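You operate a simulated robot arm through the tools that you are given. There is no shell and no other tool.

You are at the controls of a simulated robot arm. One attempt, no reset.

## Task
Replace the cracked ring under the teal fitting and clamp it again.
Fine: a black ring goes on; the cracked ring goes in the small black tray.

It is judged by the outcome, as a careful person would: the job done as asked, and still so three seconds after it is handed in. It fails if anything else is knocked over, pushed out of place, dropped, spilled or broken.

## Robot
A 6-joint arm with a four-finger gripper, fixed in place. Base frame: the origin is at the foot of the arm, x ahead of it, y to its left, z up. Readings come in mm, rad, newtons and seconds.
Its first joint turns from -2.897 to 2.897 rad. Payload 3.43 kg.
Tool frame: the origin (TCP) lies between the finger pads and is the grasp point; the fingertips stand 30 mm ahead of it; z points along the fingers, y is the line along which they close. The gripper opens to 120 mm. The gripper's body begins 85 mm behind the TCP.
Orientation is told as [roll, pitch, yaw] about the base's x, y, z axes, in that order, counted from this pose: with the fingers straight down and closing along the base's y, the tool's x points along the base's -x, its y along +y and its z along -z.

## Interface
- The arm moves only by the tool nudge_tool. Its argument "rows" is a list that holds one entry, the list of rows, each a list of 7 numbers: the turn, a rotation vector about the tool's x, y, z in rad, then the shift along the tool's x, y, z in mm, then the opening in per cent of the stroke, from 0 (shut) to 100 (fully open). In form: [[[ax, ay, az, x, y, z, grip], ...]]. A call has 1 to 20 rows; each row shifts and turns the commanded pose from where the row before left it, along the tool's axes as they then stand. Each row takes 0.2 s and may step no farther than 50 mm and 0.15 rad from the row before; otherwise, or with a gripper value out of range, the whole call is refused. Where a pose cannot be reached the arm comes as near as it can. A force on the tool above 90 N (or 10 N above the force at the start of the call, whichever is more), or a blocked arm, ends the call early, and 0.2 s more pass. The fingers move at their own pace and stop on an object; they squeeze with about 22 N. The grip force told is the motor's: it shows also when the fingers shut on nothing. Time passes only in rows, and 0.2 s behind the last, so rows that do not move let the fingers close. It gives the time, the measured TCP pose, the force on the tool (base axes), the opening and the grip force at its end, in the units of the frame above (readings bear some noise), with the torque about the TCP (base axes, N m) and any sound that the robot's microphone picked up.
- Cameras (640 x 400 px; columns grow to the right, rows downward): "scene" is fixed at [220.4, 650.7, 1426]; the picture's right is [-0.76, -0.65, 0.00], its down [-0.31, 0.36, -0.88] and it looks along [0.57, -0.67, -0.47] (base axes); focal length 371 px, centre (320, 200). "wrist" rides on the gripper at [71, -17, -121] in the tool frame; the picture's right is [0.23, 0.97, 0.00], its down [-0.81, 0.19, -0.55] and it looks along [-0.54, 0.13, 0.83] (tool axes); focal length 275 px, centre (320, 200). There is no depth. A picture from a camera that has moved, and an enlarged one, comes with that camera's place and axes in the base frame and with its lens.
- camera(camera): a new picture of that camera. It takes no simulated time.
- inspect(camera, box): a new picture of the part [left, top, right, bottom] of that camera's present view, enlarged. It takes no simulated time.
- hand_in(): hands the job in; it is judged then, once.

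Places have to be worked out from the pictures, the camera data and where the tool is seen. Open the gripper and draw the arm clear of the work before you hand the job in, unless the task says otherwise.

The tools are called after "Emit:" as name(argument=value, ...) on one line, values as JSON. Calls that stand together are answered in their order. nudge_tool: Moves the arm, as the interface text tells. Its arguments: {"type":"object","properties":{"rows":{"type":"array"}},"required":["rows"]} The other tools are called the same way: camera (camera) takes a picture; inspect (camera, box) takes an enlarged picture of a part of a camera's view; hand_in () hands the job in.

At the start:

```text
time_s: 0.0
tcp_pos: [508.7, -13.5, 1192.1]
orientation: [0.0, 0.0, -0.001]
force: [-0.6, -0.4, -0.5]
torque: [0.0, 0.02, -0.01]
width: 119.7
finger_force: 0.0
```

scene: 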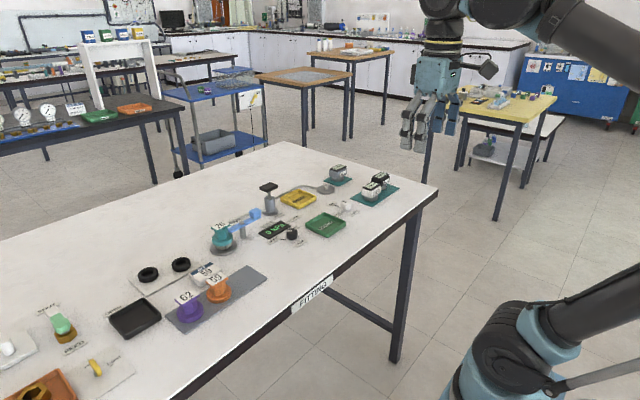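
wrist: 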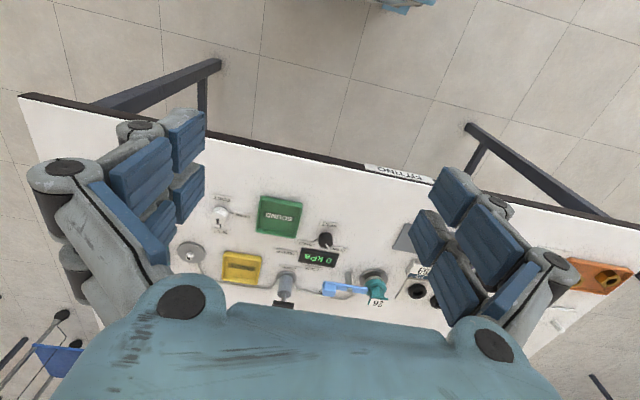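

I start by looking closely at the work area around the teal fitting and the rings.

Emit:
inspect(camera="scene", box=[180, 160, 400, 300])

Emit:
inspect(camera="scene", box=[90, 240, 290, 365])

Emit:
inspect(camera="wrist", box=[160, 170, 460, 340])

Emit:
inspect(camera="scene", box=[0, 280, 160, 400])

```text
2.86 times, centred on (290, 230) of scene
camera zoom: at [220.4, 650.7, 1426.0], right [-0.76, -0.65, 0.0], down [-0.31, 0.36, -0.88], along [0.57, -0.67, -0.47], focal length 1059 px, centre (406, 114)
```

zoom: 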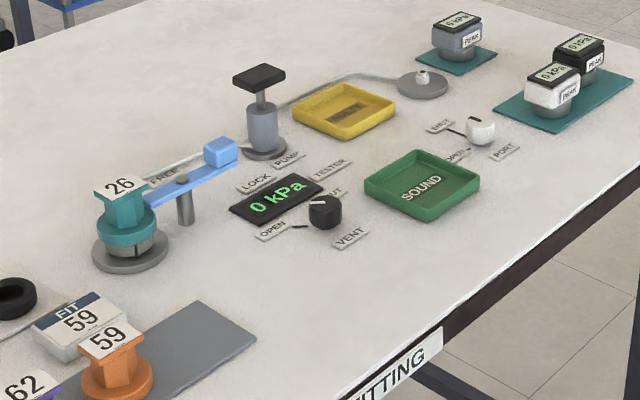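

```text
3.20 times, centred on (190, 302) of scene
camera zoom: at [220.4, 650.7, 1426.0], right [-0.76, -0.65, 0.0], down [-0.31, 0.36, -0.88], along [0.57, -0.67, -0.47], focal length 1186 px, centre (736, -128)
```

zoom: 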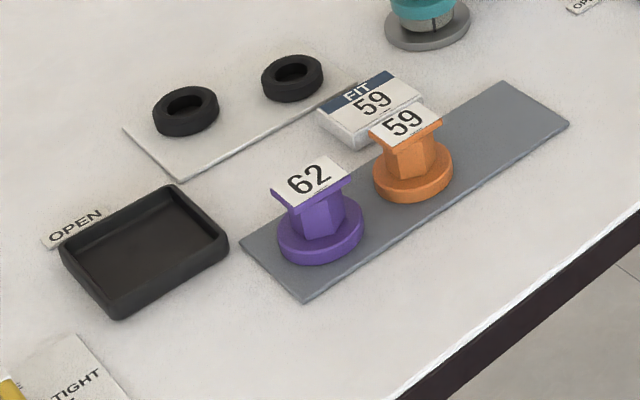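

```text
2.13 times, centred on (310, 255) of wrist
camera zoom: at [437.7, -32.0, 1311.7], right [-0.23, 0.97, 0.0], down [0.81, 0.19, 0.55], along [0.54, 0.13, -0.83], focal length 587 px, centre (341, 83)
```

zoom: 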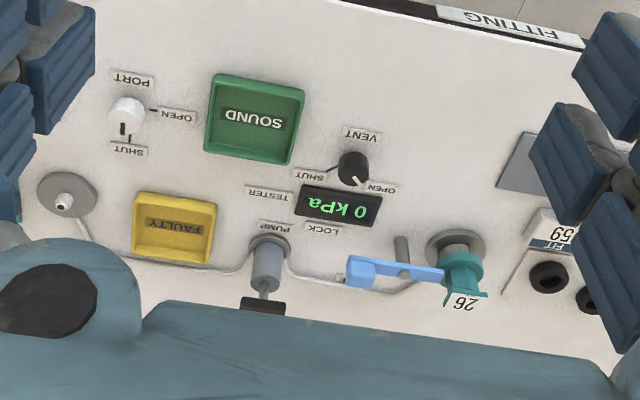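

```text
3.33 times, centred on (80, 340) of scene
camera zoom: at [220.4, 650.7, 1426.0], right [-0.76, -0.65, 0.0], down [-0.31, 0.36, -0.88], along [0.57, -0.67, -0.47], focal length 1236 px, centre (1120, -267)
```

zoom: 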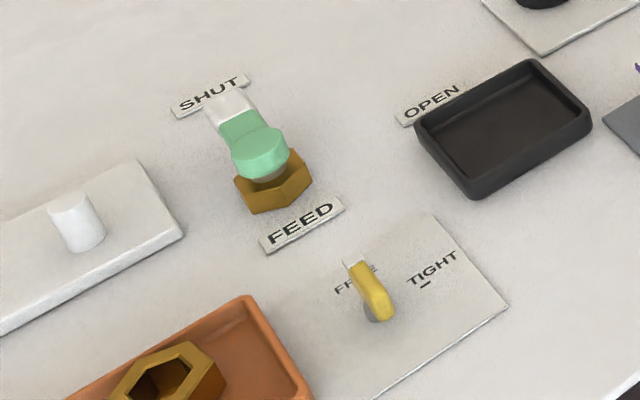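

The teal fitting sits on a grey seat at about (912, 213, ~860). A blue lever with FREE and LOCK labels appears to be its clamp. I move the wrist camera nearer to see how the clamp works.

Emit:
nudge_tool(rows=[[[0, 0, 0, -34, 33, 0, 100], [0, 0, 0, -34, 33, 0, 100], [0, 0, 0, -34, 33, 0, 100], [0, 0, 0, -34, 33, 0, 100], [0, 0, 0, -34, 33, 0, 100]]])

Emit:
camera(camera="wrist")

Emit:
camera(camera="scene")

```text
time_s: 1.2
tcp_pos: [663.5, 150.5, 1198.1]
orientation: [-0.001, -0.012, 0.002]
force: [-2.0, 0.4, 0.2]
torque: [0.03, -0.09, 0.0]
width: 119.9
finger_force: 0.0
```

```text
taken
camera wrist: at [591.6, 133.4, 1318.3], right [-0.23, 0.97, 0.0], down [0.8, 0.19, 0.56], along [0.55, 0.13, -0.83], focal length 275 px, centre (320, 200)
```

wrist: 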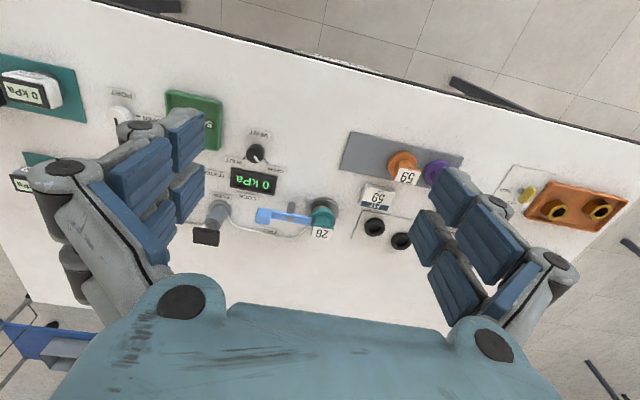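

```text
taken
```

scene: 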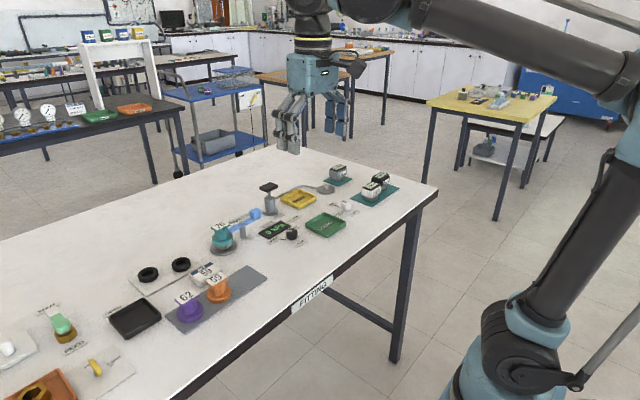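

The wrist camera now has the whole station in view. I zoom in on the clamp, the rings and the fittings.

Emit:
inspect(camera="wrist", box=[190, 120, 350, 250])

Emit:
inspect(camera="wrist", box=[330, 120, 480, 260])

Emit:
inspect(camera="scene", box=[195, 195, 295, 262])

```text
3.08 times, centred on (270, 185) of wrist
camera zoom: at [591.6, 133.4, 1318.3], right [-0.23, 0.97, 0.0], down [0.8, 0.19, 0.56], along [0.55, 0.13, -0.83], focal length 847 px, centre (474, 246)
```

zoom: 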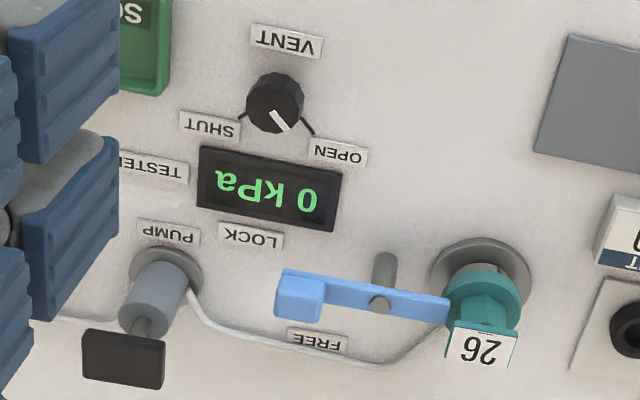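

```text
2.86 times, centred on (405, 190) of wrist
camera zoom: at [591.6, 133.4, 1318.3], right [-0.23, 0.97, 0.0], down [0.8, 0.19, 0.56], along [0.55, 0.13, -0.83], focal length 786 px, centre (77, 229)
```

zoom: 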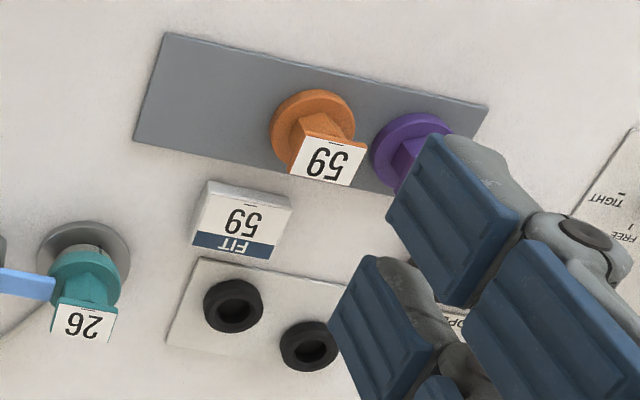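

```text
5.97 times, centred on (245, 228) of scene
camera zoom: at [220.4, 650.7, 1426.0], right [-0.76, -0.65, 0.0], down [-0.31, 0.36, -0.88], along [0.57, -0.67, -0.47], focal length 2214 px, centre (768, 30)
```

zoom: 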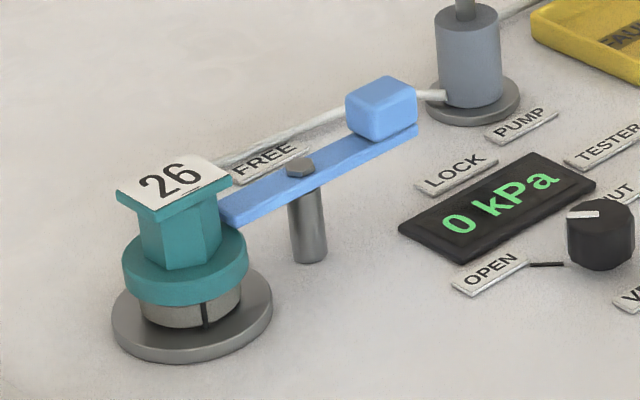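

The bar pivots on a post at about (914, 149). Its far end bears on the teal collar, and its handle now points at LOCK (−y), with FREE lying toward +x. The gauge reads 0 kPa. I go lower for a closer look.

Emit:
nudge_tool(rows=[[[0, 0, 0, -25, 0, 33, 100], [0, 0, 0, -25, 0, 33, 100], [0, 0, 0, -25, 0, 33, 100], [0, 0, 0, -25, 0, 33, 100], [0, 0, 0, 0, 0, 0, 100], [0, 0, 0, 0, 0, 0, 100]]])

Emit:
camera(camera="wrist")

Emit:
inspect(camera="wrist", box=[220, 120, 420, 260])

```text
time_s: 2.6
tcp_pos: [765.6, 150.8, 1068.9]
orientation: [0.001, -0.01, 0.0]
force: [-0.1, 0.1, -0.1]
torque: [-0.02, 0.01, 0.0]
width: 119.9
finger_force: 0.1
```

```text
taken
camera wrist: at [692.7, 131.7, 1187.6], right [-0.23, 0.97, 0.0], down [0.8, 0.19, 0.56], along [0.55, 0.13, -0.83], focal length 275 px, centre (320, 200)
```

wrist: 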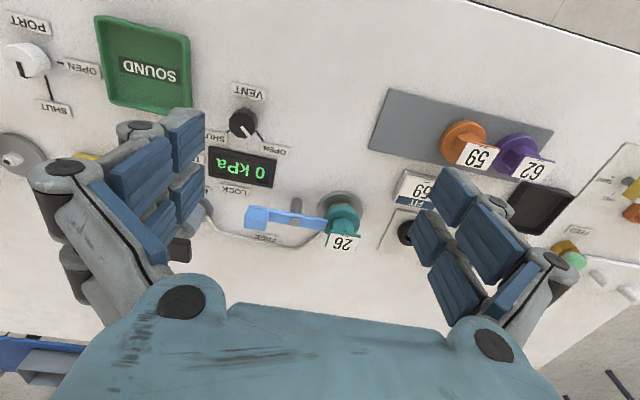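

```text
2.86 times, centred on (320, 190) of wrist
camera zoom: at [692.7, 131.7, 1187.6], right [-0.23, 0.97, 0.0], down [0.8, 0.19, 0.56], along [0.55, 0.13, -0.83], focal length 786 px, centre (320, 229)
```

zoom: 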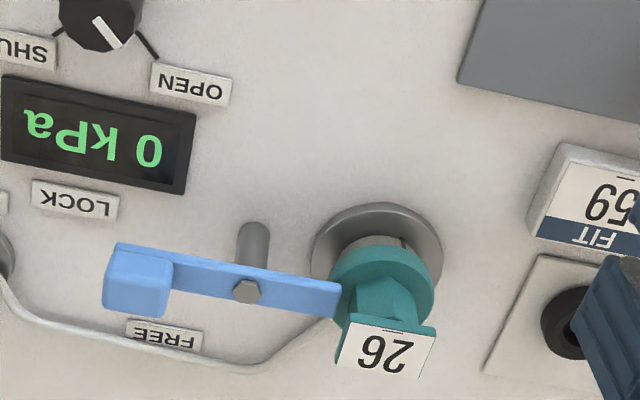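

Triangulating, I get the bar's post near (917, 151), the handle block top near (915, 105, 927), the fitting top near (918, 214, 933) and the table near z 867. The reported pose lags what I commanded, so I hold still for a moment to see whether it settles, and look at the rings.

Emit:
nudge_tool(rows=[[[0, 0, 0, 0, 0, 0, 60], [0, 0, 0, 0, 0, 0, 60], [0, 0, 0, 0, 0, 0, 60]]])

Emit:
inspect(camera="scene", box=[130, 245, 210, 295])

Emit:
inspect(camera="wrist", box=[360, 60, 640, 280])

```text
time_s: 3.4
tcp_pos: [764.5, 149.7, 1068.1]
orientation: [-0.001, -0.01, 0.0]
force: [0.1, 0.1, 0.6]
torque: [0.0, 0.0, 0.01]
width: 71.8
finger_force: 0.0
```

```text
8.00 times, centred on (170, 270) of scene
camera zoom: at [220.4, 650.7, 1426.0], right [-0.76, -0.65, 0.0], down [-0.31, 0.36, -0.88], along [0.57, -0.67, -0.47], focal length 2966 px, centre (1520, -360)
```

zoom: 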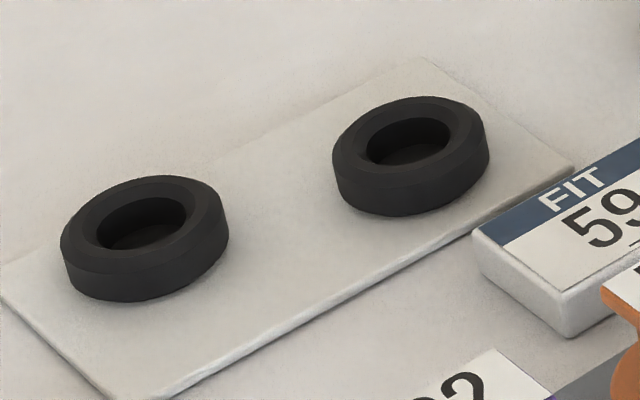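

```text
1.82 times, centred on (500, 170) of wrist
camera zoom: at [692.6, 131.7, 1187.7], right [-0.23, 0.97, 0.0], down [0.8, 0.19, 0.56], along [0.55, 0.13, -0.83], focal length 500 px, centre (-7, 254)
```

zoom: 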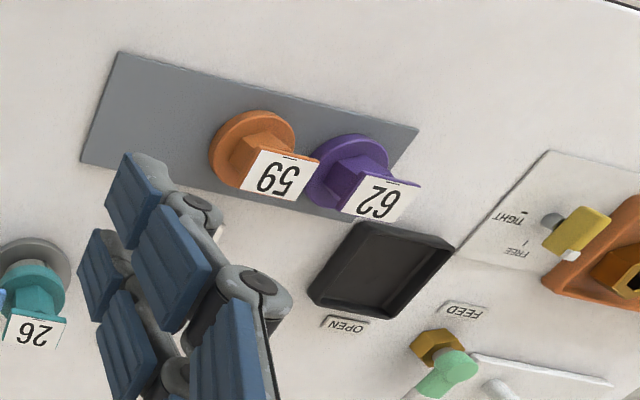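

The pose holds a steady offset from the command, so I correct by the readings. Black ring A at about (921, 329) looks intact. I close the gripper and move to the −x side of the lever handle to push it toward FREE.

Emit:
nudge_tool(rows=[[[0, 0, 0, -35, -15, 23, 0], [0, 0, 0, -35, -15, 23, 0], [0, 0, 0, -30, -15, 22, 0], [0, 0, 0, 0, 0, 0, 0], [0, 0, 0, 0, 0, 0, 0]]])

Emit:
camera(camera="wrist")

Emit:
inspect(camera="scene", box=[180, 130, 340, 260])

```text
time_s: 4.6
tcp_pos: [867.0, 104.2, 1001.4]
orientation: [0.001, -0.01, 0.0]
force: [0.2, -0.1, -0.3]
torque: [0.01, -0.01, 0.01]
width: 0.0
finger_force: 22.0
```

```text
taken
camera wrist: at [794.4, 86.8, 1120.9], right [-0.23, 0.97, 0.0], down [0.8, 0.19, 0.56], along [0.55, 0.13, -0.83], focal length 275 px, centre (320, 200)
```

wrist: 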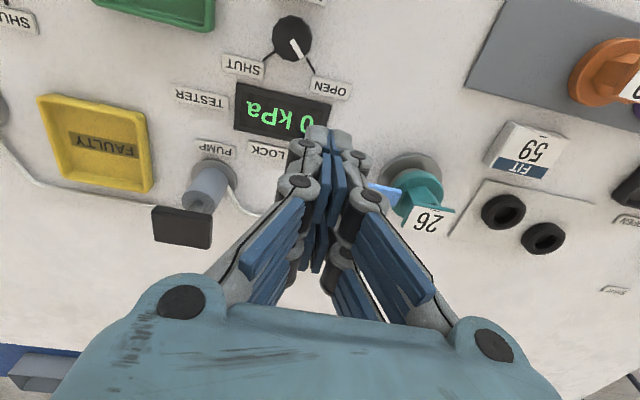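

```text
3.08 times, centred on (260, 195) of scene
camera zoom: at [220.4, 650.7, 1426.0], right [-0.76, -0.65, 0.0], down [-0.31, 0.36, -0.88], along [0.57, -0.67, -0.47], focal length 1141 px, centre (505, 215)
```

zoom: 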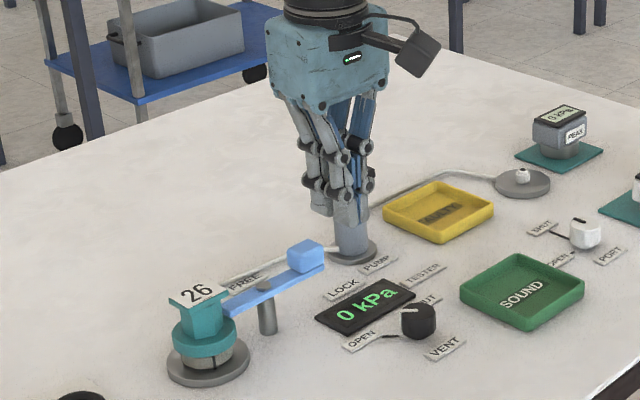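

The projected fingertip matches the picture, so the readings can be trusted. I descend beside the handle until the tips are level with the block at about z 908.

Emit:
nudge_tool(rows=[[[0, 0, 0, 0, 0, 32, 0], [0, 0, 0, 0, 0, 32, 0], [0, 0, 0, 0, 0, 0, 0], [0, 0, 0, 0, 0, 0, 0]]])

Emit:
inspect(camera="scene", box=[200, 170, 310, 260])

Emit:
inspect(camera="wrist", box=[220, 80, 440, 280])

```text
time_s: 5.6
tcp_pos: [867.5, 103.8, 936.7]
orientation: [-0.001, -0.01, -0.001]
force: [-0.4, 0.0, -0.2]
torque: [-0.01, 0.04, 0.02]
width: 0.0
finger_force: 22.0
```

```text
4.44 times, centred on (255, 215) of scene
camera zoom: at [220.4, 650.7, 1426.0], right [-0.76, -0.65, 0.0], down [-0.31, 0.36, -0.88], along [0.57, -0.67, -0.47], focal length 1648 px, centre (609, 133)
```

zoom: 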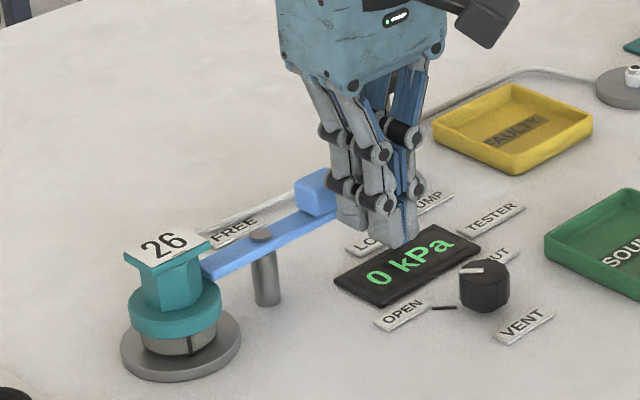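

```text
2.00 times, centred on (330, 180) of wrist
camera zoom: at [795.0, 87.0, 1056.4], right [-0.23, 0.97, 0.0], down [0.8, 0.19, 0.56], along [0.55, 0.13, -0.83], focal length 551 px, centre (300, 240)
```

zoom: 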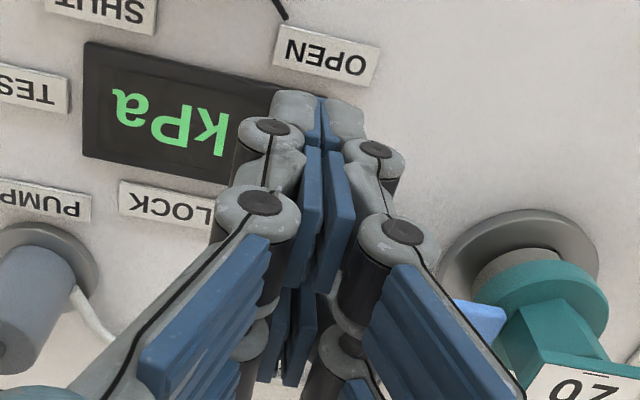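

The fingertips are just on the −x side of the block and clear of the display. I push slowly toward +x while watching the force.

Emit:
nudge_tool(rows=[[[0, 0, 0, -8, 0, 0, 0], [0, 0, 0, -8, 0, 0, 0], [0, 0, 0, -8, 0, 0, 0], [0, 0, 0, -6, 0, 0, 0], [0, 0, 0, -6, 0, 0, 0], [0, 0, 0, -6, 0, 0, 0], [0, 0, 0, -6, 0, 0, 0]]])

Emit:
inspect(camera="scene", box=[200, 170, 310, 260])

```text
time_s: 7.2
tcp_pos: [915.8, 104.6, 936.8]
orientation: [-0.001, -0.011, 0.0]
force: [-0.2, -0.1, -0.4]
torque: [-0.02, 0.0, 0.0]
width: 0.1
finger_force: 22.0
```

```text
4.44 times, centred on (255, 215) of scene
camera zoom: at [220.4, 650.7, 1426.0], right [-0.76, -0.65, 0.0], down [-0.31, 0.36, -0.88], along [0.57, -0.67, -0.47], focal length 1648 px, centre (609, 133)
```

zoom: 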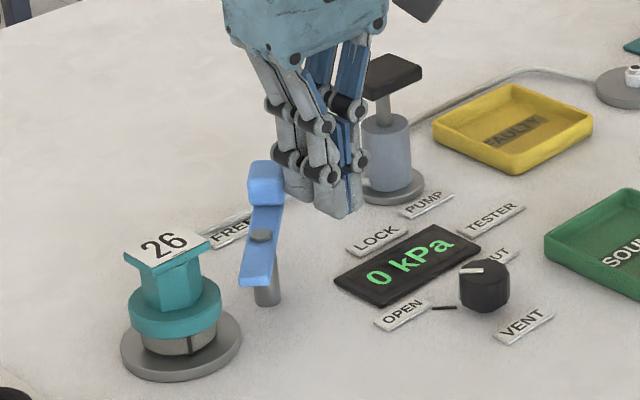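

The lever swung easily with almost no force and its end is already off the collar. I push it a little further toward FREE.

Emit:
nudge_tool(rows=[[[0, 0, 0, -6, 0, 0, 0], [0, 0, 0, -6, 0, 0, 0], [0, 0, 0, -6, 0, 0, 0], [0, 0, 0, -6, 0, 0, 0], [0, 0, 0, 0, 0, 0, 0]]])

Emit:
inspect(camera="scene", box=[200, 170, 310, 260])

Emit:
camera(camera="wrist")

```text
time_s: 8.4
tcp_pos: [939.7, 104.8, 938.7]
orientation: [0.0, -0.012, 0.0]
force: [0.5, -0.6, -0.1]
torque: [0.0, 0.0, 0.02]
width: 0.0
finger_force: 21.9
```

```text
4.44 times, centred on (255, 215) of scene
camera zoom: at [220.4, 650.7, 1426.0], right [-0.76, -0.65, 0.0], down [-0.31, 0.36, -0.88], along [0.57, -0.67, -0.47], focal length 1648 px, centre (609, 133)
```

zoom: 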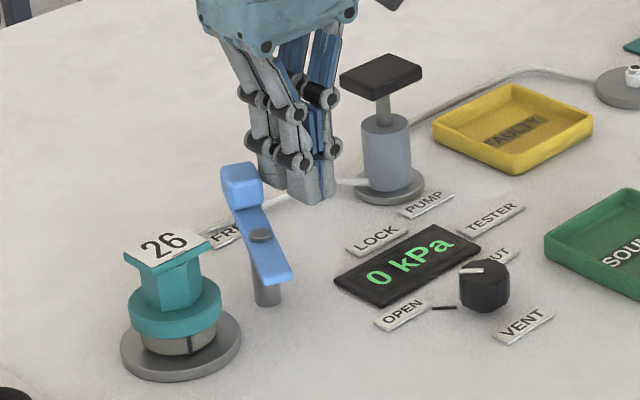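

```text
taken
camera wrist: at [867.1, 87.9, 1057.6], right [-0.23, 0.97, 0.0], down [0.8, 0.19, 0.56], along [0.55, 0.13, -0.83], focal length 275 px, centre (320, 200)
```

wrist: 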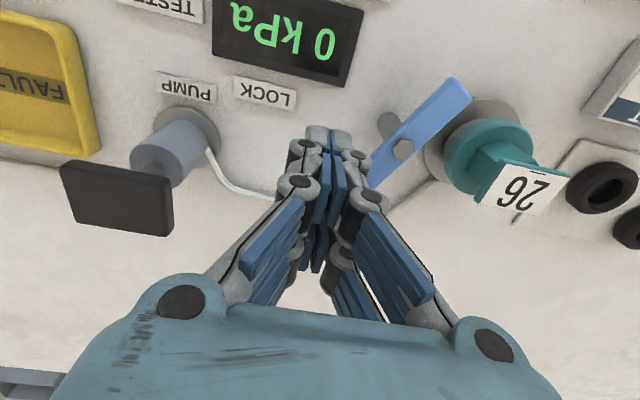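

The handle now points at FREE and the bar is clear of the collar. I lift away and reposition to look closely at the fitting from in front.

Emit:
nudge_tool(rows=[[[0, 0, 0, 10, 0, -35, 0], [0, 0, 0, 20, 0, -38, 0], [0, 0, 0, 25, 24, 0, 30], [0, 0, 0, 25, 24, 0, 60], [0, 0, 0, 25, 24, 0, 60], [0, 0, 0, 15, 24, 0, 60], [0, 0, 0, 0, 0, 0, 60]]])

Emit:
camera(camera="wrist")

Emit:
inspect(camera="wrist", box=[240, 130, 400, 260])

Emit:
inspect(camera="scene", box=[195, 205, 265, 255])

```text
time_s: 10.0
tcp_pos: [818.7, 201.0, 1009.7]
orientation: [0.0, -0.009, 0.0]
force: [0.1, 0.3, -0.3]
torque: [-0.02, 0.0, -0.03]
width: 72.2
finger_force: 0.0
```

```text
taken
camera wrist: at [746.2, 184.5, 1129.5], right [-0.23, 0.97, 0.0], down [0.8, 0.19, 0.56], along [0.55, 0.13, -0.83], focal length 275 px, centre (320, 200)
```

wrist: 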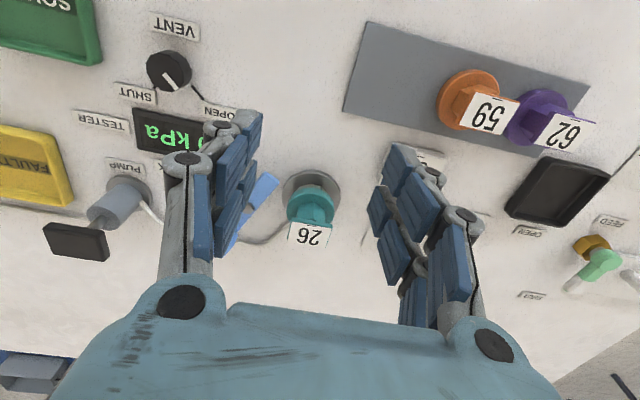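

```text
3.08 times, centred on (320, 195) of wrist
camera zoom: at [746.2, 184.5, 1129.5], right [-0.23, 0.97, 0.0], down [0.8, 0.19, 0.56], along [0.55, 0.13, -0.83], focal length 847 px, centre (320, 215)
```

zoom: 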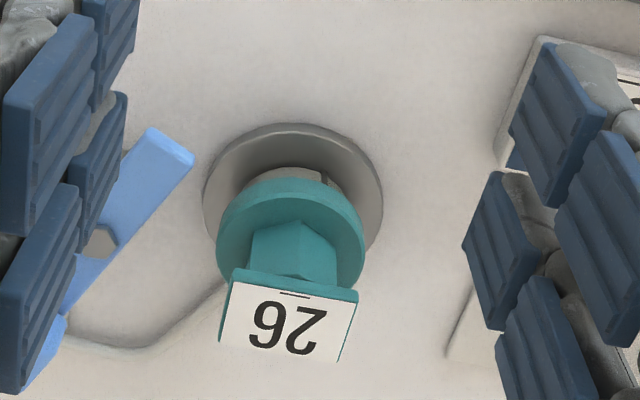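

```text
8.00 times, centred on (230, 230) of scene
camera zoom: at [220.4, 650.7, 1426.0], right [-0.76, -0.65, 0.0], down [-0.31, 0.36, -0.88], along [0.57, -0.67, -0.47], focal length 2966 px, centre (1040, -40)
```

zoom: 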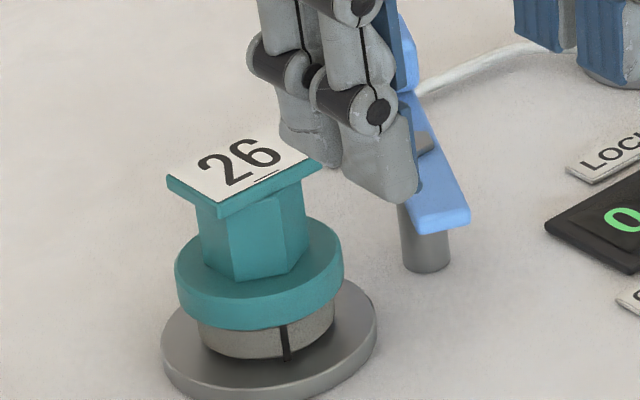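

From these views the hex has flats at ±y and the top plate is about 40 × 27 mm. The collar is about 48 mm across, the widest part, so I'll grip the collar along y. I hover straight above it first to check alignment.

Emit:
nudge_tool(rows=[[[0, 0, 0, -32, 4, 0, 60], [0, 0, 0, -32, 5, 0, 60], [0, 0, 0, -31, 4, 10, 60], [0, 0, 0, 0, 0, 0, 60], [0, 0, 0, 0, 0, 0, 60]]])

Emit:
camera(camera="wrist")

Emit:
inspect(camera="wrist", box=[240, 80, 400, 210])

Emit:
inspect(camera="scene", box=[180, 160, 290, 260])

```text
time_s: 11.2
tcp_pos: [911.8, 215.1, 1000.9]
orientation: [-0.001, -0.011, 0.0]
force: [0.1, 0.3, 0.0]
torque: [0.0, -0.04, -0.01]
width: 72.1
finger_force: 0.0
```

```text
taken
camera wrist: at [840.8, 197.8, 1121.1], right [-0.23, 0.97, 0.0], down [0.8, 0.19, 0.56], along [0.55, 0.13, -0.83], focal length 275 px, centre (320, 200)
```

wrist: 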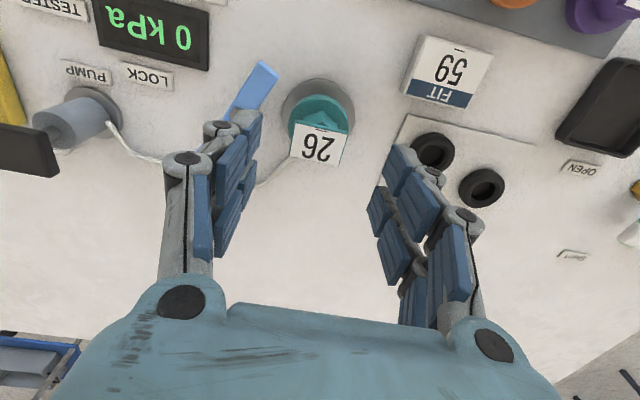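

```text
3.08 times, centred on (320, 145) of wrist
camera zoom: at [840.8, 197.8, 1121.1], right [-0.23, 0.97, 0.0], down [0.8, 0.19, 0.56], along [0.55, 0.13, -0.83], focal length 847 px, centre (320, 369)
```

zoom: 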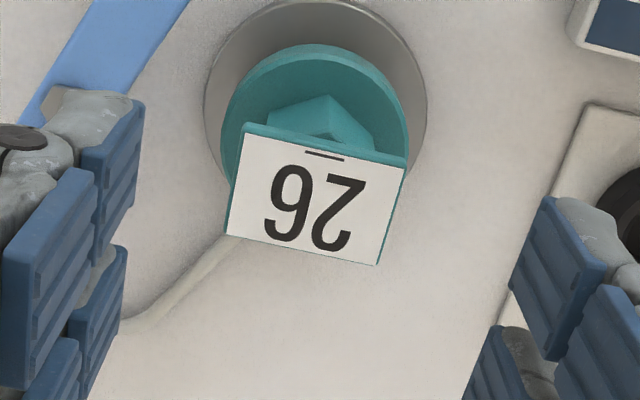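

```text
4.00 times, centred on (235, 210) of scene
camera zoom: at [220.4, 650.7, 1426.0], right [-0.76, -0.65, 0.0], down [-0.31, 0.36, -0.88], along [0.57, -0.67, -0.47], focal length 1483 px, centre (660, 160)
```

zoom: 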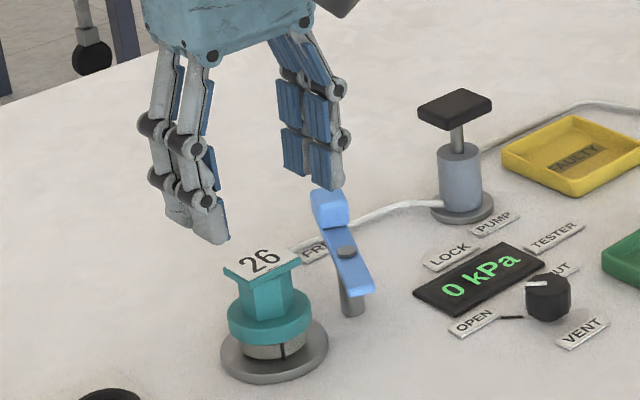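

The plate and the seat both project to a centre near (916.5, 214.4). I trim x and y and descend part-way with the fingers straddling the fitting, then check heights.

Emit:
nudge_tool(rows=[[[0, 0, 0, -4.5, -0.7, 16, 57], [0, 0, 0, 0, 0, 25, 57], [0, 0, 0, 0, 0, 25, 57], [0, 0, 0, 0, 0, 0, 57], [0, 0, 0, 0, 0, 0, 57]]])

Emit:
camera(camera="wrist")

Emit:
inspect(camera="scene", box=[195, 195, 275, 255])

```text
time_s: 12.4
tcp_pos: [919.1, 213.3, 935.4]
orientation: [0.001, -0.01, 0.0]
force: [0.0, 0.4, 0.5]
torque: [-0.01, -0.03, 0.02]
width: 68.3
finger_force: 0.0
```

```text
taken
camera wrist: at [846.2, 196.8, 1054.7], right [-0.23, 0.97, 0.0], down [0.8, 0.19, 0.56], along [0.55, 0.13, -0.83], focal length 275 px, centre (320, 200)
```

wrist: 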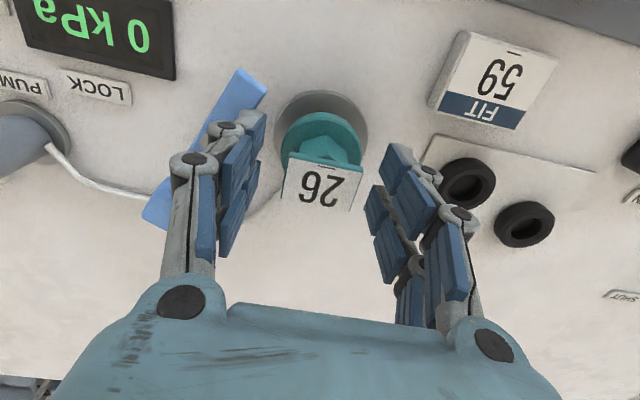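

```text
6.67 times, centred on (235, 225) of scene
camera zoom: at [220.4, 650.7, 1426.0], right [-0.76, -0.65, 0.0], down [-0.31, 0.36, -0.88], along [0.57, -0.67, -0.47], focal length 2472 px, centre (887, 33)
```

zoom: 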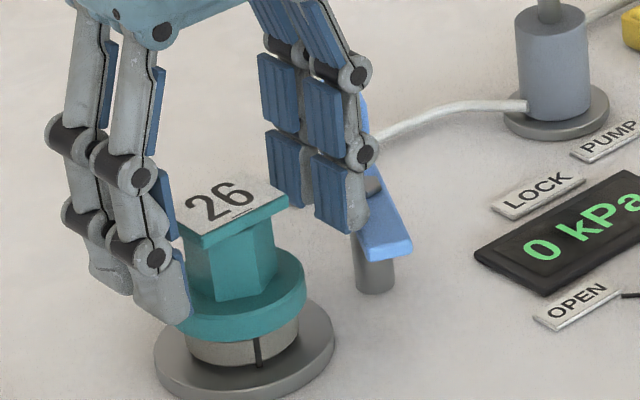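

The collar spans roughly z 883–897 and is about 50 mm across. I narrow the opening so the −y finger stays clear of the bar, trim the position and lower to collar height.

Emit:
nudge_tool(rows=[[[0, 0, 0, 1.5, 1.0, 0, 48], [0, 0, 0, 0, 0, 0, 48], [0, 0, 0, 0, 0, 7, 48], [0, 0, 0, 0, 0, 7, 48], [0, 0, 0, 0, 0, 5, 48], [0, 0, 0, 0, 0, 0, 48]]])

Emit:
inspect(camera="scene", box=[195, 195, 275, 255])

Emit:
inspect(camera="wrist", box=[200, 60, 440, 260])

```text
time_s: 13.8
tcp_pos: [917.9, 215.4, 915.6]
orientation: [0.001, -0.01, -0.001]
force: [1.4, 1.8, -0.5]
torque: [0.03, -0.02, 0.02]
width: 57.4
finger_force: 0.1
```

```text
6.67 times, centred on (235, 225) of scene
camera zoom: at [220.4, 650.7, 1426.0], right [-0.76, -0.65, 0.0], down [-0.31, 0.36, -0.88], along [0.57, -0.67, -0.47], focal length 2472 px, centre (887, 33)
```

zoom: 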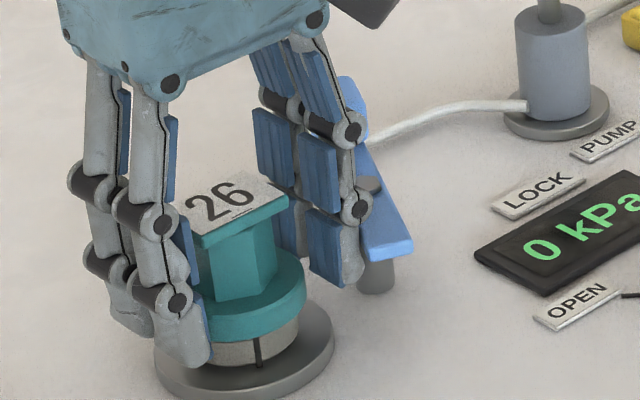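

```text
2.00 times, centred on (320, 160) of wrist
camera zoom: at [845.1, 197.5, 1035.1], right [-0.23, 0.97, 0.0], down [0.8, 0.19, 0.56], along [0.55, 0.13, -0.83], focal length 551 px, centre (320, 280)
```

zoom: 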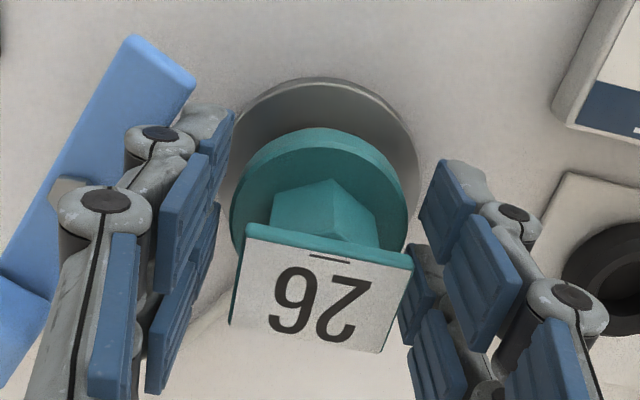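

The fingers straddle the collar well centred, with the tips between the seat and the collar top. I close on the collar.

Emit:
nudge_tool(rows=[[[0, 0, 0, 0, 0, 0, 40], [0, 0, 0, 0, 0, 0, 30], [0, 0, 0, 0, 0, 0, 0], [0, 0, 0, 0, 0, 0, 0]]])

Emit:
inspect(camera="scene", box=[195, 195, 275, 255])

Emit:
inspect(camera="wrist", box=[200, 60, 440, 260])

```text
time_s: 14.8
tcp_pos: [917.3, 214.7, 916.0]
orientation: [0.0, -0.01, -0.001]
force: [0.3, -0.6, 0.1]
torque: [-0.03, -0.02, -0.02]
width: 54.1
finger_force: 22.2
```

```text
6.67 times, centred on (235, 225) of scene
camera zoom: at [220.4, 650.7, 1426.0], right [-0.76, -0.65, 0.0], down [-0.31, 0.36, -0.88], along [0.57, -0.67, -0.47], focal length 2472 px, centre (887, 33)
```

zoom: 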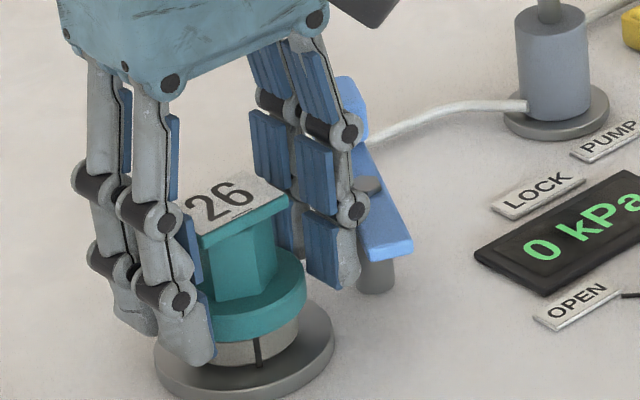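

```text
2.00 times, centred on (320, 160) of wrist
camera zoom: at [845.1, 197.5, 1035.2], right [-0.23, 0.97, 0.0], down [0.8, 0.19, 0.56], along [0.55, 0.13, -0.83], focal length 551 px, centre (320, 280)
```

zoom: 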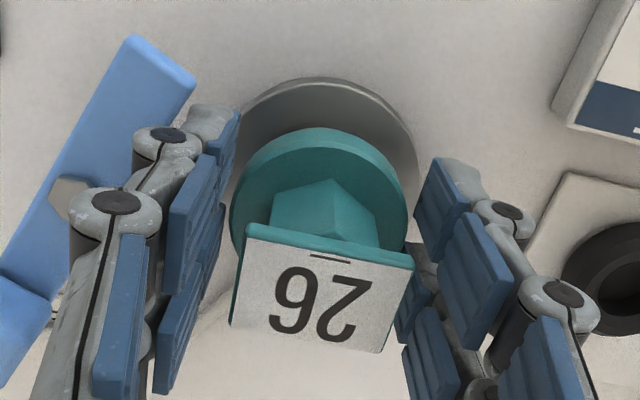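

The fingers stopped at 54.1 mm with full squeeze, which matches the collar. I lift slowly straight up and check what comes along.

Emit:
nudge_tool(rows=[[[0, 0, 0, 0, 0, -4, 0], [0, 0, 0, 0, 0, -6, 0], [0, 0, 0, 0, 0, -10, 0], [0, 0, 0, 0, 0, -15, 0], [0, 0, 0, 0, 0, -15, 0], [0, 0, 0, 0, 0, 0, 0]]])

Emit:
inspect(camera="scene", box=[185, 165, 285, 255])

Emit:
inspect(camera="wrist", box=[200, 40, 440, 240])

```text
time_s: 16.2
tcp_pos: [917.6, 214.9, 966.3]
orientation: [0.0, -0.01, 0.001]
force: [0.0, 0.0, -0.5]
torque: [-0.02, 0.02, 0.0]
width: 54.1
finger_force: 21.8
```

```text
4.44 times, centred on (235, 210) of scene
camera zoom: at [220.4, 650.7, 1426.0], right [-0.76, -0.65, 0.0], down [-0.31, 0.36, -0.88], along [0.57, -0.67, -0.47], focal length 1648 px, centre (698, 156)
```

zoom: 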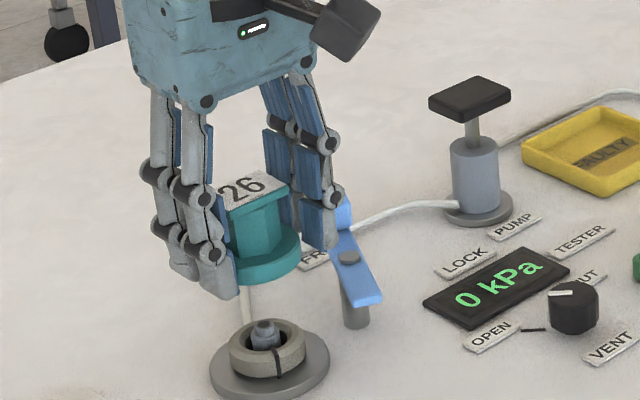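

```text
2.00 times, centred on (320, 140) of wrist
camera zoom: at [844.5, 197.5, 1086.0], right [-0.23, 0.97, 0.0], down [0.8, 0.19, 0.56], along [0.55, 0.13, -0.83], focal length 551 px, centre (320, 320)
```

zoom: 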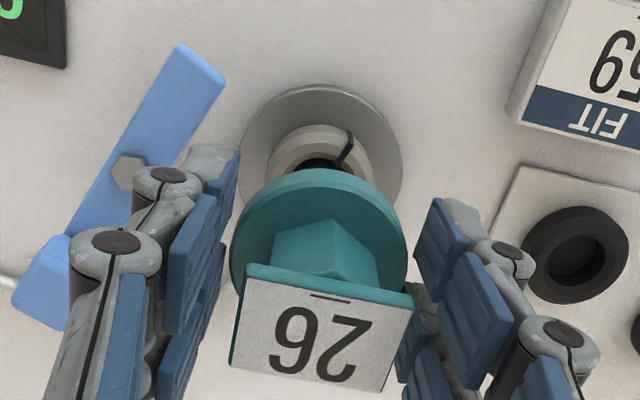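

Only the fitting came up. The cracked ring stays on the seat around a central nipple. I carry the fitting to the clear table area near (825, 176) and start lowering it.

Emit:
nudge_tool(rows=[[[0, 0, 0, 23, -10, 0, 0], [0, 0, 0, 23, -10, 0, 0], [0, 0, 0, 23, -10, 0, 0], [0, 0, 0, 23, -9, 0, 0], [0, 0, 0, 0, 0, 15, 0], [0, 0, 0, 0, 0, 15, 0], [0, 0, 0, 0, 0, 15, 0], [0, 0, 0, 0, 0, 0, 0]]])

Emit:
inspect(camera="scene", box=[200, 185, 310, 275])

Emit:
camera(camera="wrist")

```text
time_s: 18.0
tcp_pos: [825.3, 175.3, 920.2]
orientation: [0.0, -0.01, 0.0]
force: [-0.3, -0.4, 0.2]
torque: [0.0, 0.0, 0.02]
width: 54.3
finger_force: 21.7
```

```text
4.44 times, centred on (255, 230) of scene
camera zoom: at [220.4, 650.7, 1426.0], right [-0.76, -0.65, 0.0], down [-0.31, 0.36, -0.88], along [0.57, -0.67, -0.47], focal length 1648 px, centre (609, 67)
```

zoom: 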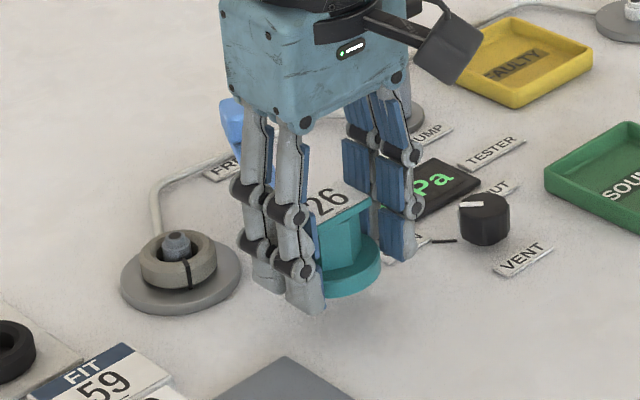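

```text
taken
camera wrist: at [753.1, 158.0, 1039.1], right [-0.23, 0.97, 0.0], down [0.8, 0.19, 0.56], along [0.55, 0.13, -0.83], focal length 275 px, centre (320, 200)
```

wrist: 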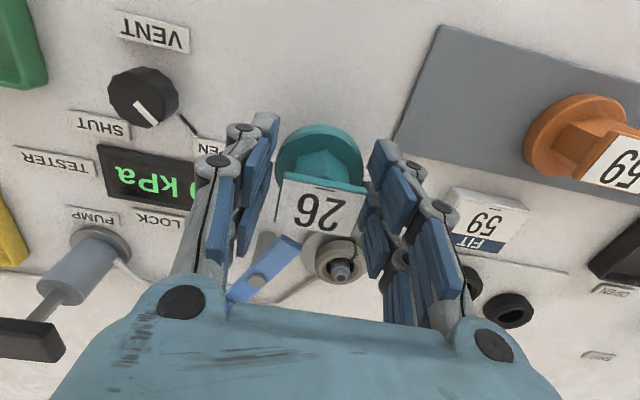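

The spot is clear. I lower the fitting toward the table in small steps and watch for contact.

Emit:
nudge_tool(rows=[[[0, 0, 0, 0, 0, 6, 0], [0, 0, 0, 0, 0, 5, 0], [0, 0, 0, 0, 0, 3, 0], [0, 0, 0, 0, 0, 2, 0], [0, 0, 0, 0, 0, 2, 0], [0, 0, 0, 0, 0, 0, 0]]])

Emit:
inspect(camera="scene", box=[230, 210, 310, 260])

```text
time_s: 19.4
tcp_pos: [825.7, 175.4, 901.7]
orientation: [0.0, -0.012, -0.001]
force: [0.2, 0.4, -0.5]
torque: [0.01, -0.01, 0.01]
width: 54.2
finger_force: 22.2
```

```text
8.00 times, centred on (270, 235) of scene
camera zoom: at [220.4, 650.7, 1426.0], right [-0.76, -0.65, 0.0], down [-0.31, 0.36, -0.88], along [0.57, -0.67, -0.47], focal length 2966 px, centre (720, -80)
```

zoom: 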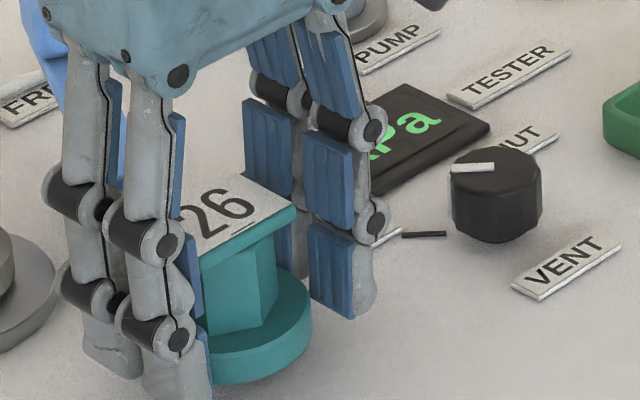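

There is no contact yet, so I continue down in 1–2 mm steps.

Emit:
nudge_tool(rows=[[[0, 0, 0, 0, 0, 2, 0], [0, 0, 0, 0, 0, 1.5, 0], [0, 0, 0, 0, 0, 1, 0], [0, 0, 0, 0, 0, 1, 0], [0, 0, 0, 0, 0, 0, 0]]])

Emit:
inspect(camera="scene", box=[230, 210, 310, 260])

```text
time_s: 20.6
tcp_pos: [825.1, 174.2, 895.4]
orientation: [-0.001, -0.011, 0.0]
force: [0.7, -0.1, -0.7]
torque: [0.03, 0.03, 0.03]
width: 54.2
finger_force: 21.6
```

```text
8.00 times, centred on (270, 235) of scene
camera zoom: at [220.4, 650.7, 1426.0], right [-0.76, -0.65, 0.0], down [-0.31, 0.36, -0.88], along [0.57, -0.67, -0.47], focal length 2966 px, centre (720, -80)
```

zoom: 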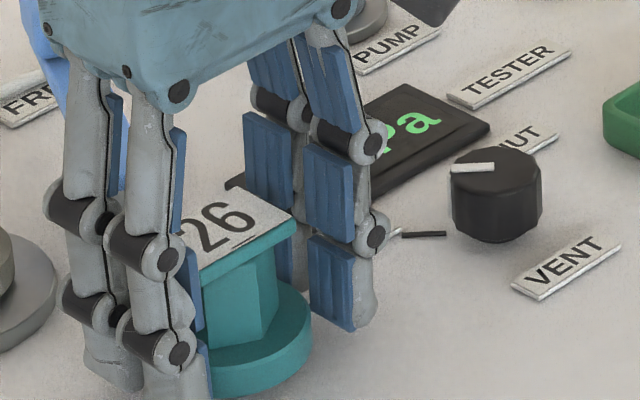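

There is still no contact force, so I keep going in 1 mm steps.

Emit:
nudge_tool(rows=[[[0, 0, 0, 0, 0, 1, 0], [0, 0, 0, 0, 0, 1, 0], [0, 0, 0, 0, 0, 1, 0], [0, 0, 0, 0, 0, 0, 0]]])

```text
time_s: 21.6
tcp_pos: [826.8, 175.3, 892.9]
orientation: [0.0, -0.012, 0.001]
force: [0.6, 0.7, -0.6]
torque: [-0.01, 0.0, -0.02]
width: 54.1
finger_force: 22.2
```

Emit:
nudge_tool(rows=[[[0, 0, 0, 0, 0, 1, 0], [0, 0, 0, 0, 0, 1, 0], [0, 0, 0, 0, 0, 1, 0], [0, 0, 0, 0, 0, 0, 0]]])

Emit:
inspect(camera="scene", box=[230, 210, 310, 260])

```text
time_s: 22.6
tcp_pos: [825.8, 174.7, 890.6]
orientation: [0.001, -0.013, 0.001]
force: [3.2, 1.9, 14.4]
torque: [0.09, -0.17, 0.02]
width: 54.4
finger_force: 21.7
```

```text
8.00 times, centred on (270, 235) of scene
camera zoom: at [220.4, 650.7, 1426.0], right [-0.76, -0.65, 0.0], down [-0.31, 0.36, -0.88], along [0.57, -0.67, -0.47], focal length 2966 px, centre (720, -80)
```

zoom: 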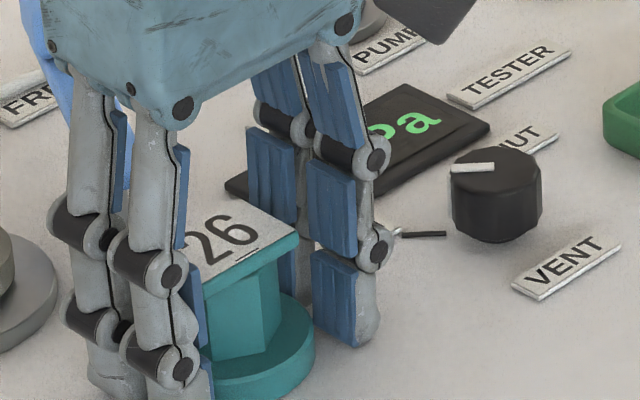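

Contact shows at about 14 N upward with the TCP at z 890.6, so the fitting is resting on the table. I open slightly to release it and check.

Emit:
nudge_tool(rows=[[[0, 0, 0, 0, 0, -0.5, 48], [0, 0, 0, 0, 0, 0, 53], [0, 0, 0, 0, 0, 0, 53]]])

Emit:
camera(camera="wrist")

Emit:
inspect(camera="scene", box=[230, 210, 310, 260])

```text
time_s: 23.4
tcp_pos: [824.8, 174.9, 889.9]
orientation: [-0.001, -0.011, 0.0]
force: [-0.3, -0.1, -0.9]
torque: [-0.02, 0.01, 0.0]
width: 63.7
finger_force: 0.1
```

```text
taken
camera wrist: at [753.2, 157.8, 1010.4], right [-0.23, 0.97, 0.0], down [0.8, 0.19, 0.56], along [0.55, 0.13, -0.83], focal length 275 px, centre (320, 200)
```

wrist: 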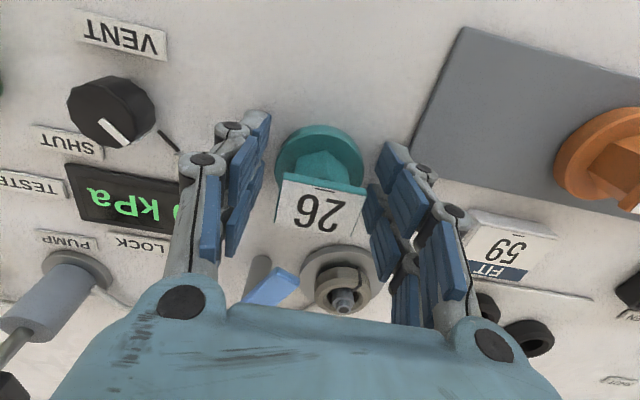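

```text
8.00 times, centred on (270, 235) of scene
camera zoom: at [220.4, 650.7, 1426.0], right [-0.76, -0.65, 0.0], down [-0.31, 0.36, -0.88], along [0.57, -0.67, -0.47], focal length 2966 px, centre (720, -80)
```

zoom: 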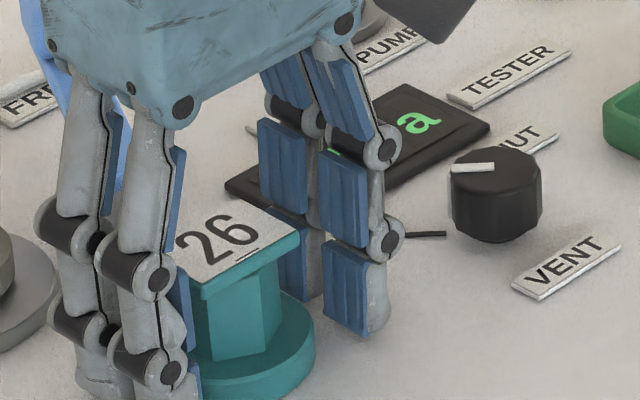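

The fitting stands on the table, released, and the force is back to zero. I rise straight up and move over the cracked ring on the seat.

Emit:
nudge_tool(rows=[[[0, 0, 0, 0, 0, -20, 53], [0, 0, 0, 0, 0, -30, 53], [0, 0, 0, 0, 0, -40, 53], [0, 0, 0, -31, 13, 0, 53], [0, 0, 0, -31, 13, 0, 53], [0, 0, 0, -30, 14, 0, 53], [0, 0, 0, 0, 0, 0, 53], [0, 0, 0, 0, 0, 0, 53]]])

Emit:
camera(camera="wrist")

Emit:
inspect(camera="wrist", box=[240, 80, 400, 210])

Emit:
inspect(camera="scene", box=[190, 190, 310, 275])

```text
time_s: 25.2
tcp_pos: [917.4, 215.2, 982.8]
orientation: [-0.001, -0.011, -0.001]
force: [-0.4, 1.1, 0.2]
torque: [0.01, 0.01, 0.0]
width: 63.5
finger_force: 0.1
```

```text
taken
camera wrist: at [844.7, 197.9, 1101.7], right [-0.23, 0.97, 0.0], down [0.8, 0.19, 0.56], along [0.55, 0.13, -0.83], focal length 275 px, centre (320, 200)
```

wrist: 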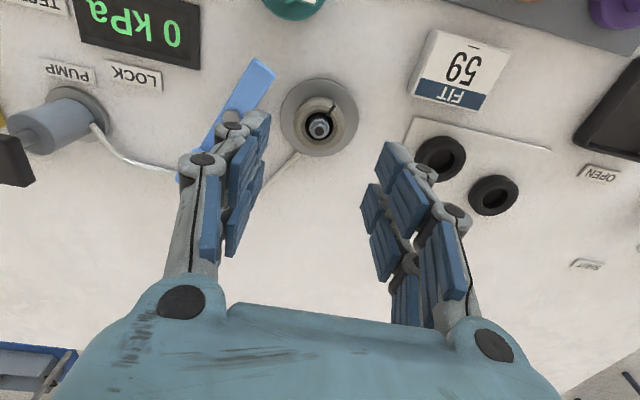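

```text
3.08 times, centred on (320, 145) of wrist
camera zoom: at [844.7, 197.9, 1101.7], right [-0.23, 0.97, 0.0], down [0.8, 0.19, 0.56], along [0.55, 0.13, -0.83], focal length 847 px, centre (320, 369)
```

zoom: 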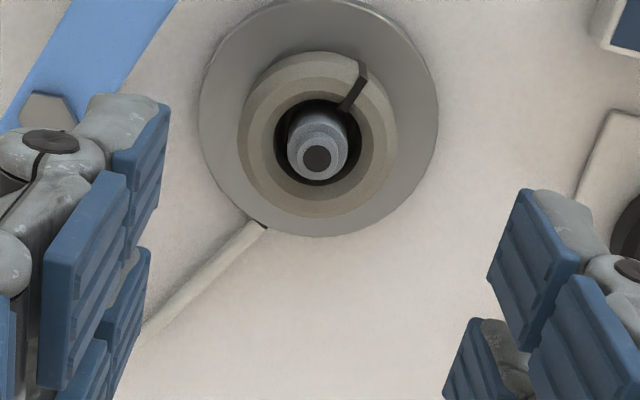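

```text
4.71 times, centred on (250, 232) of scene
camera zoom: at [220.4, 650.7, 1426.0], right [-0.76, -0.65, 0.0], down [-0.31, 0.36, -0.88], along [0.57, -0.67, -0.47], focal length 1745 px, centre (649, 47)
```

zoom: 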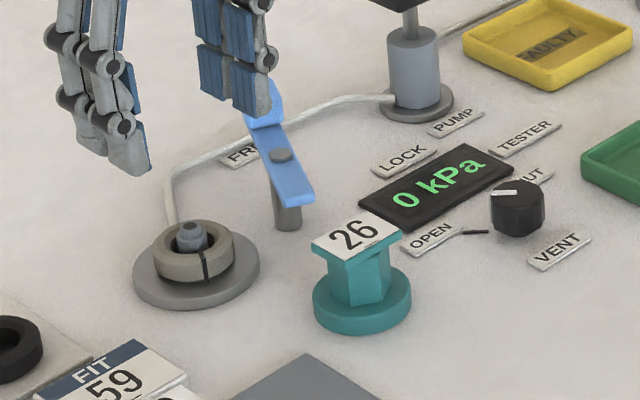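

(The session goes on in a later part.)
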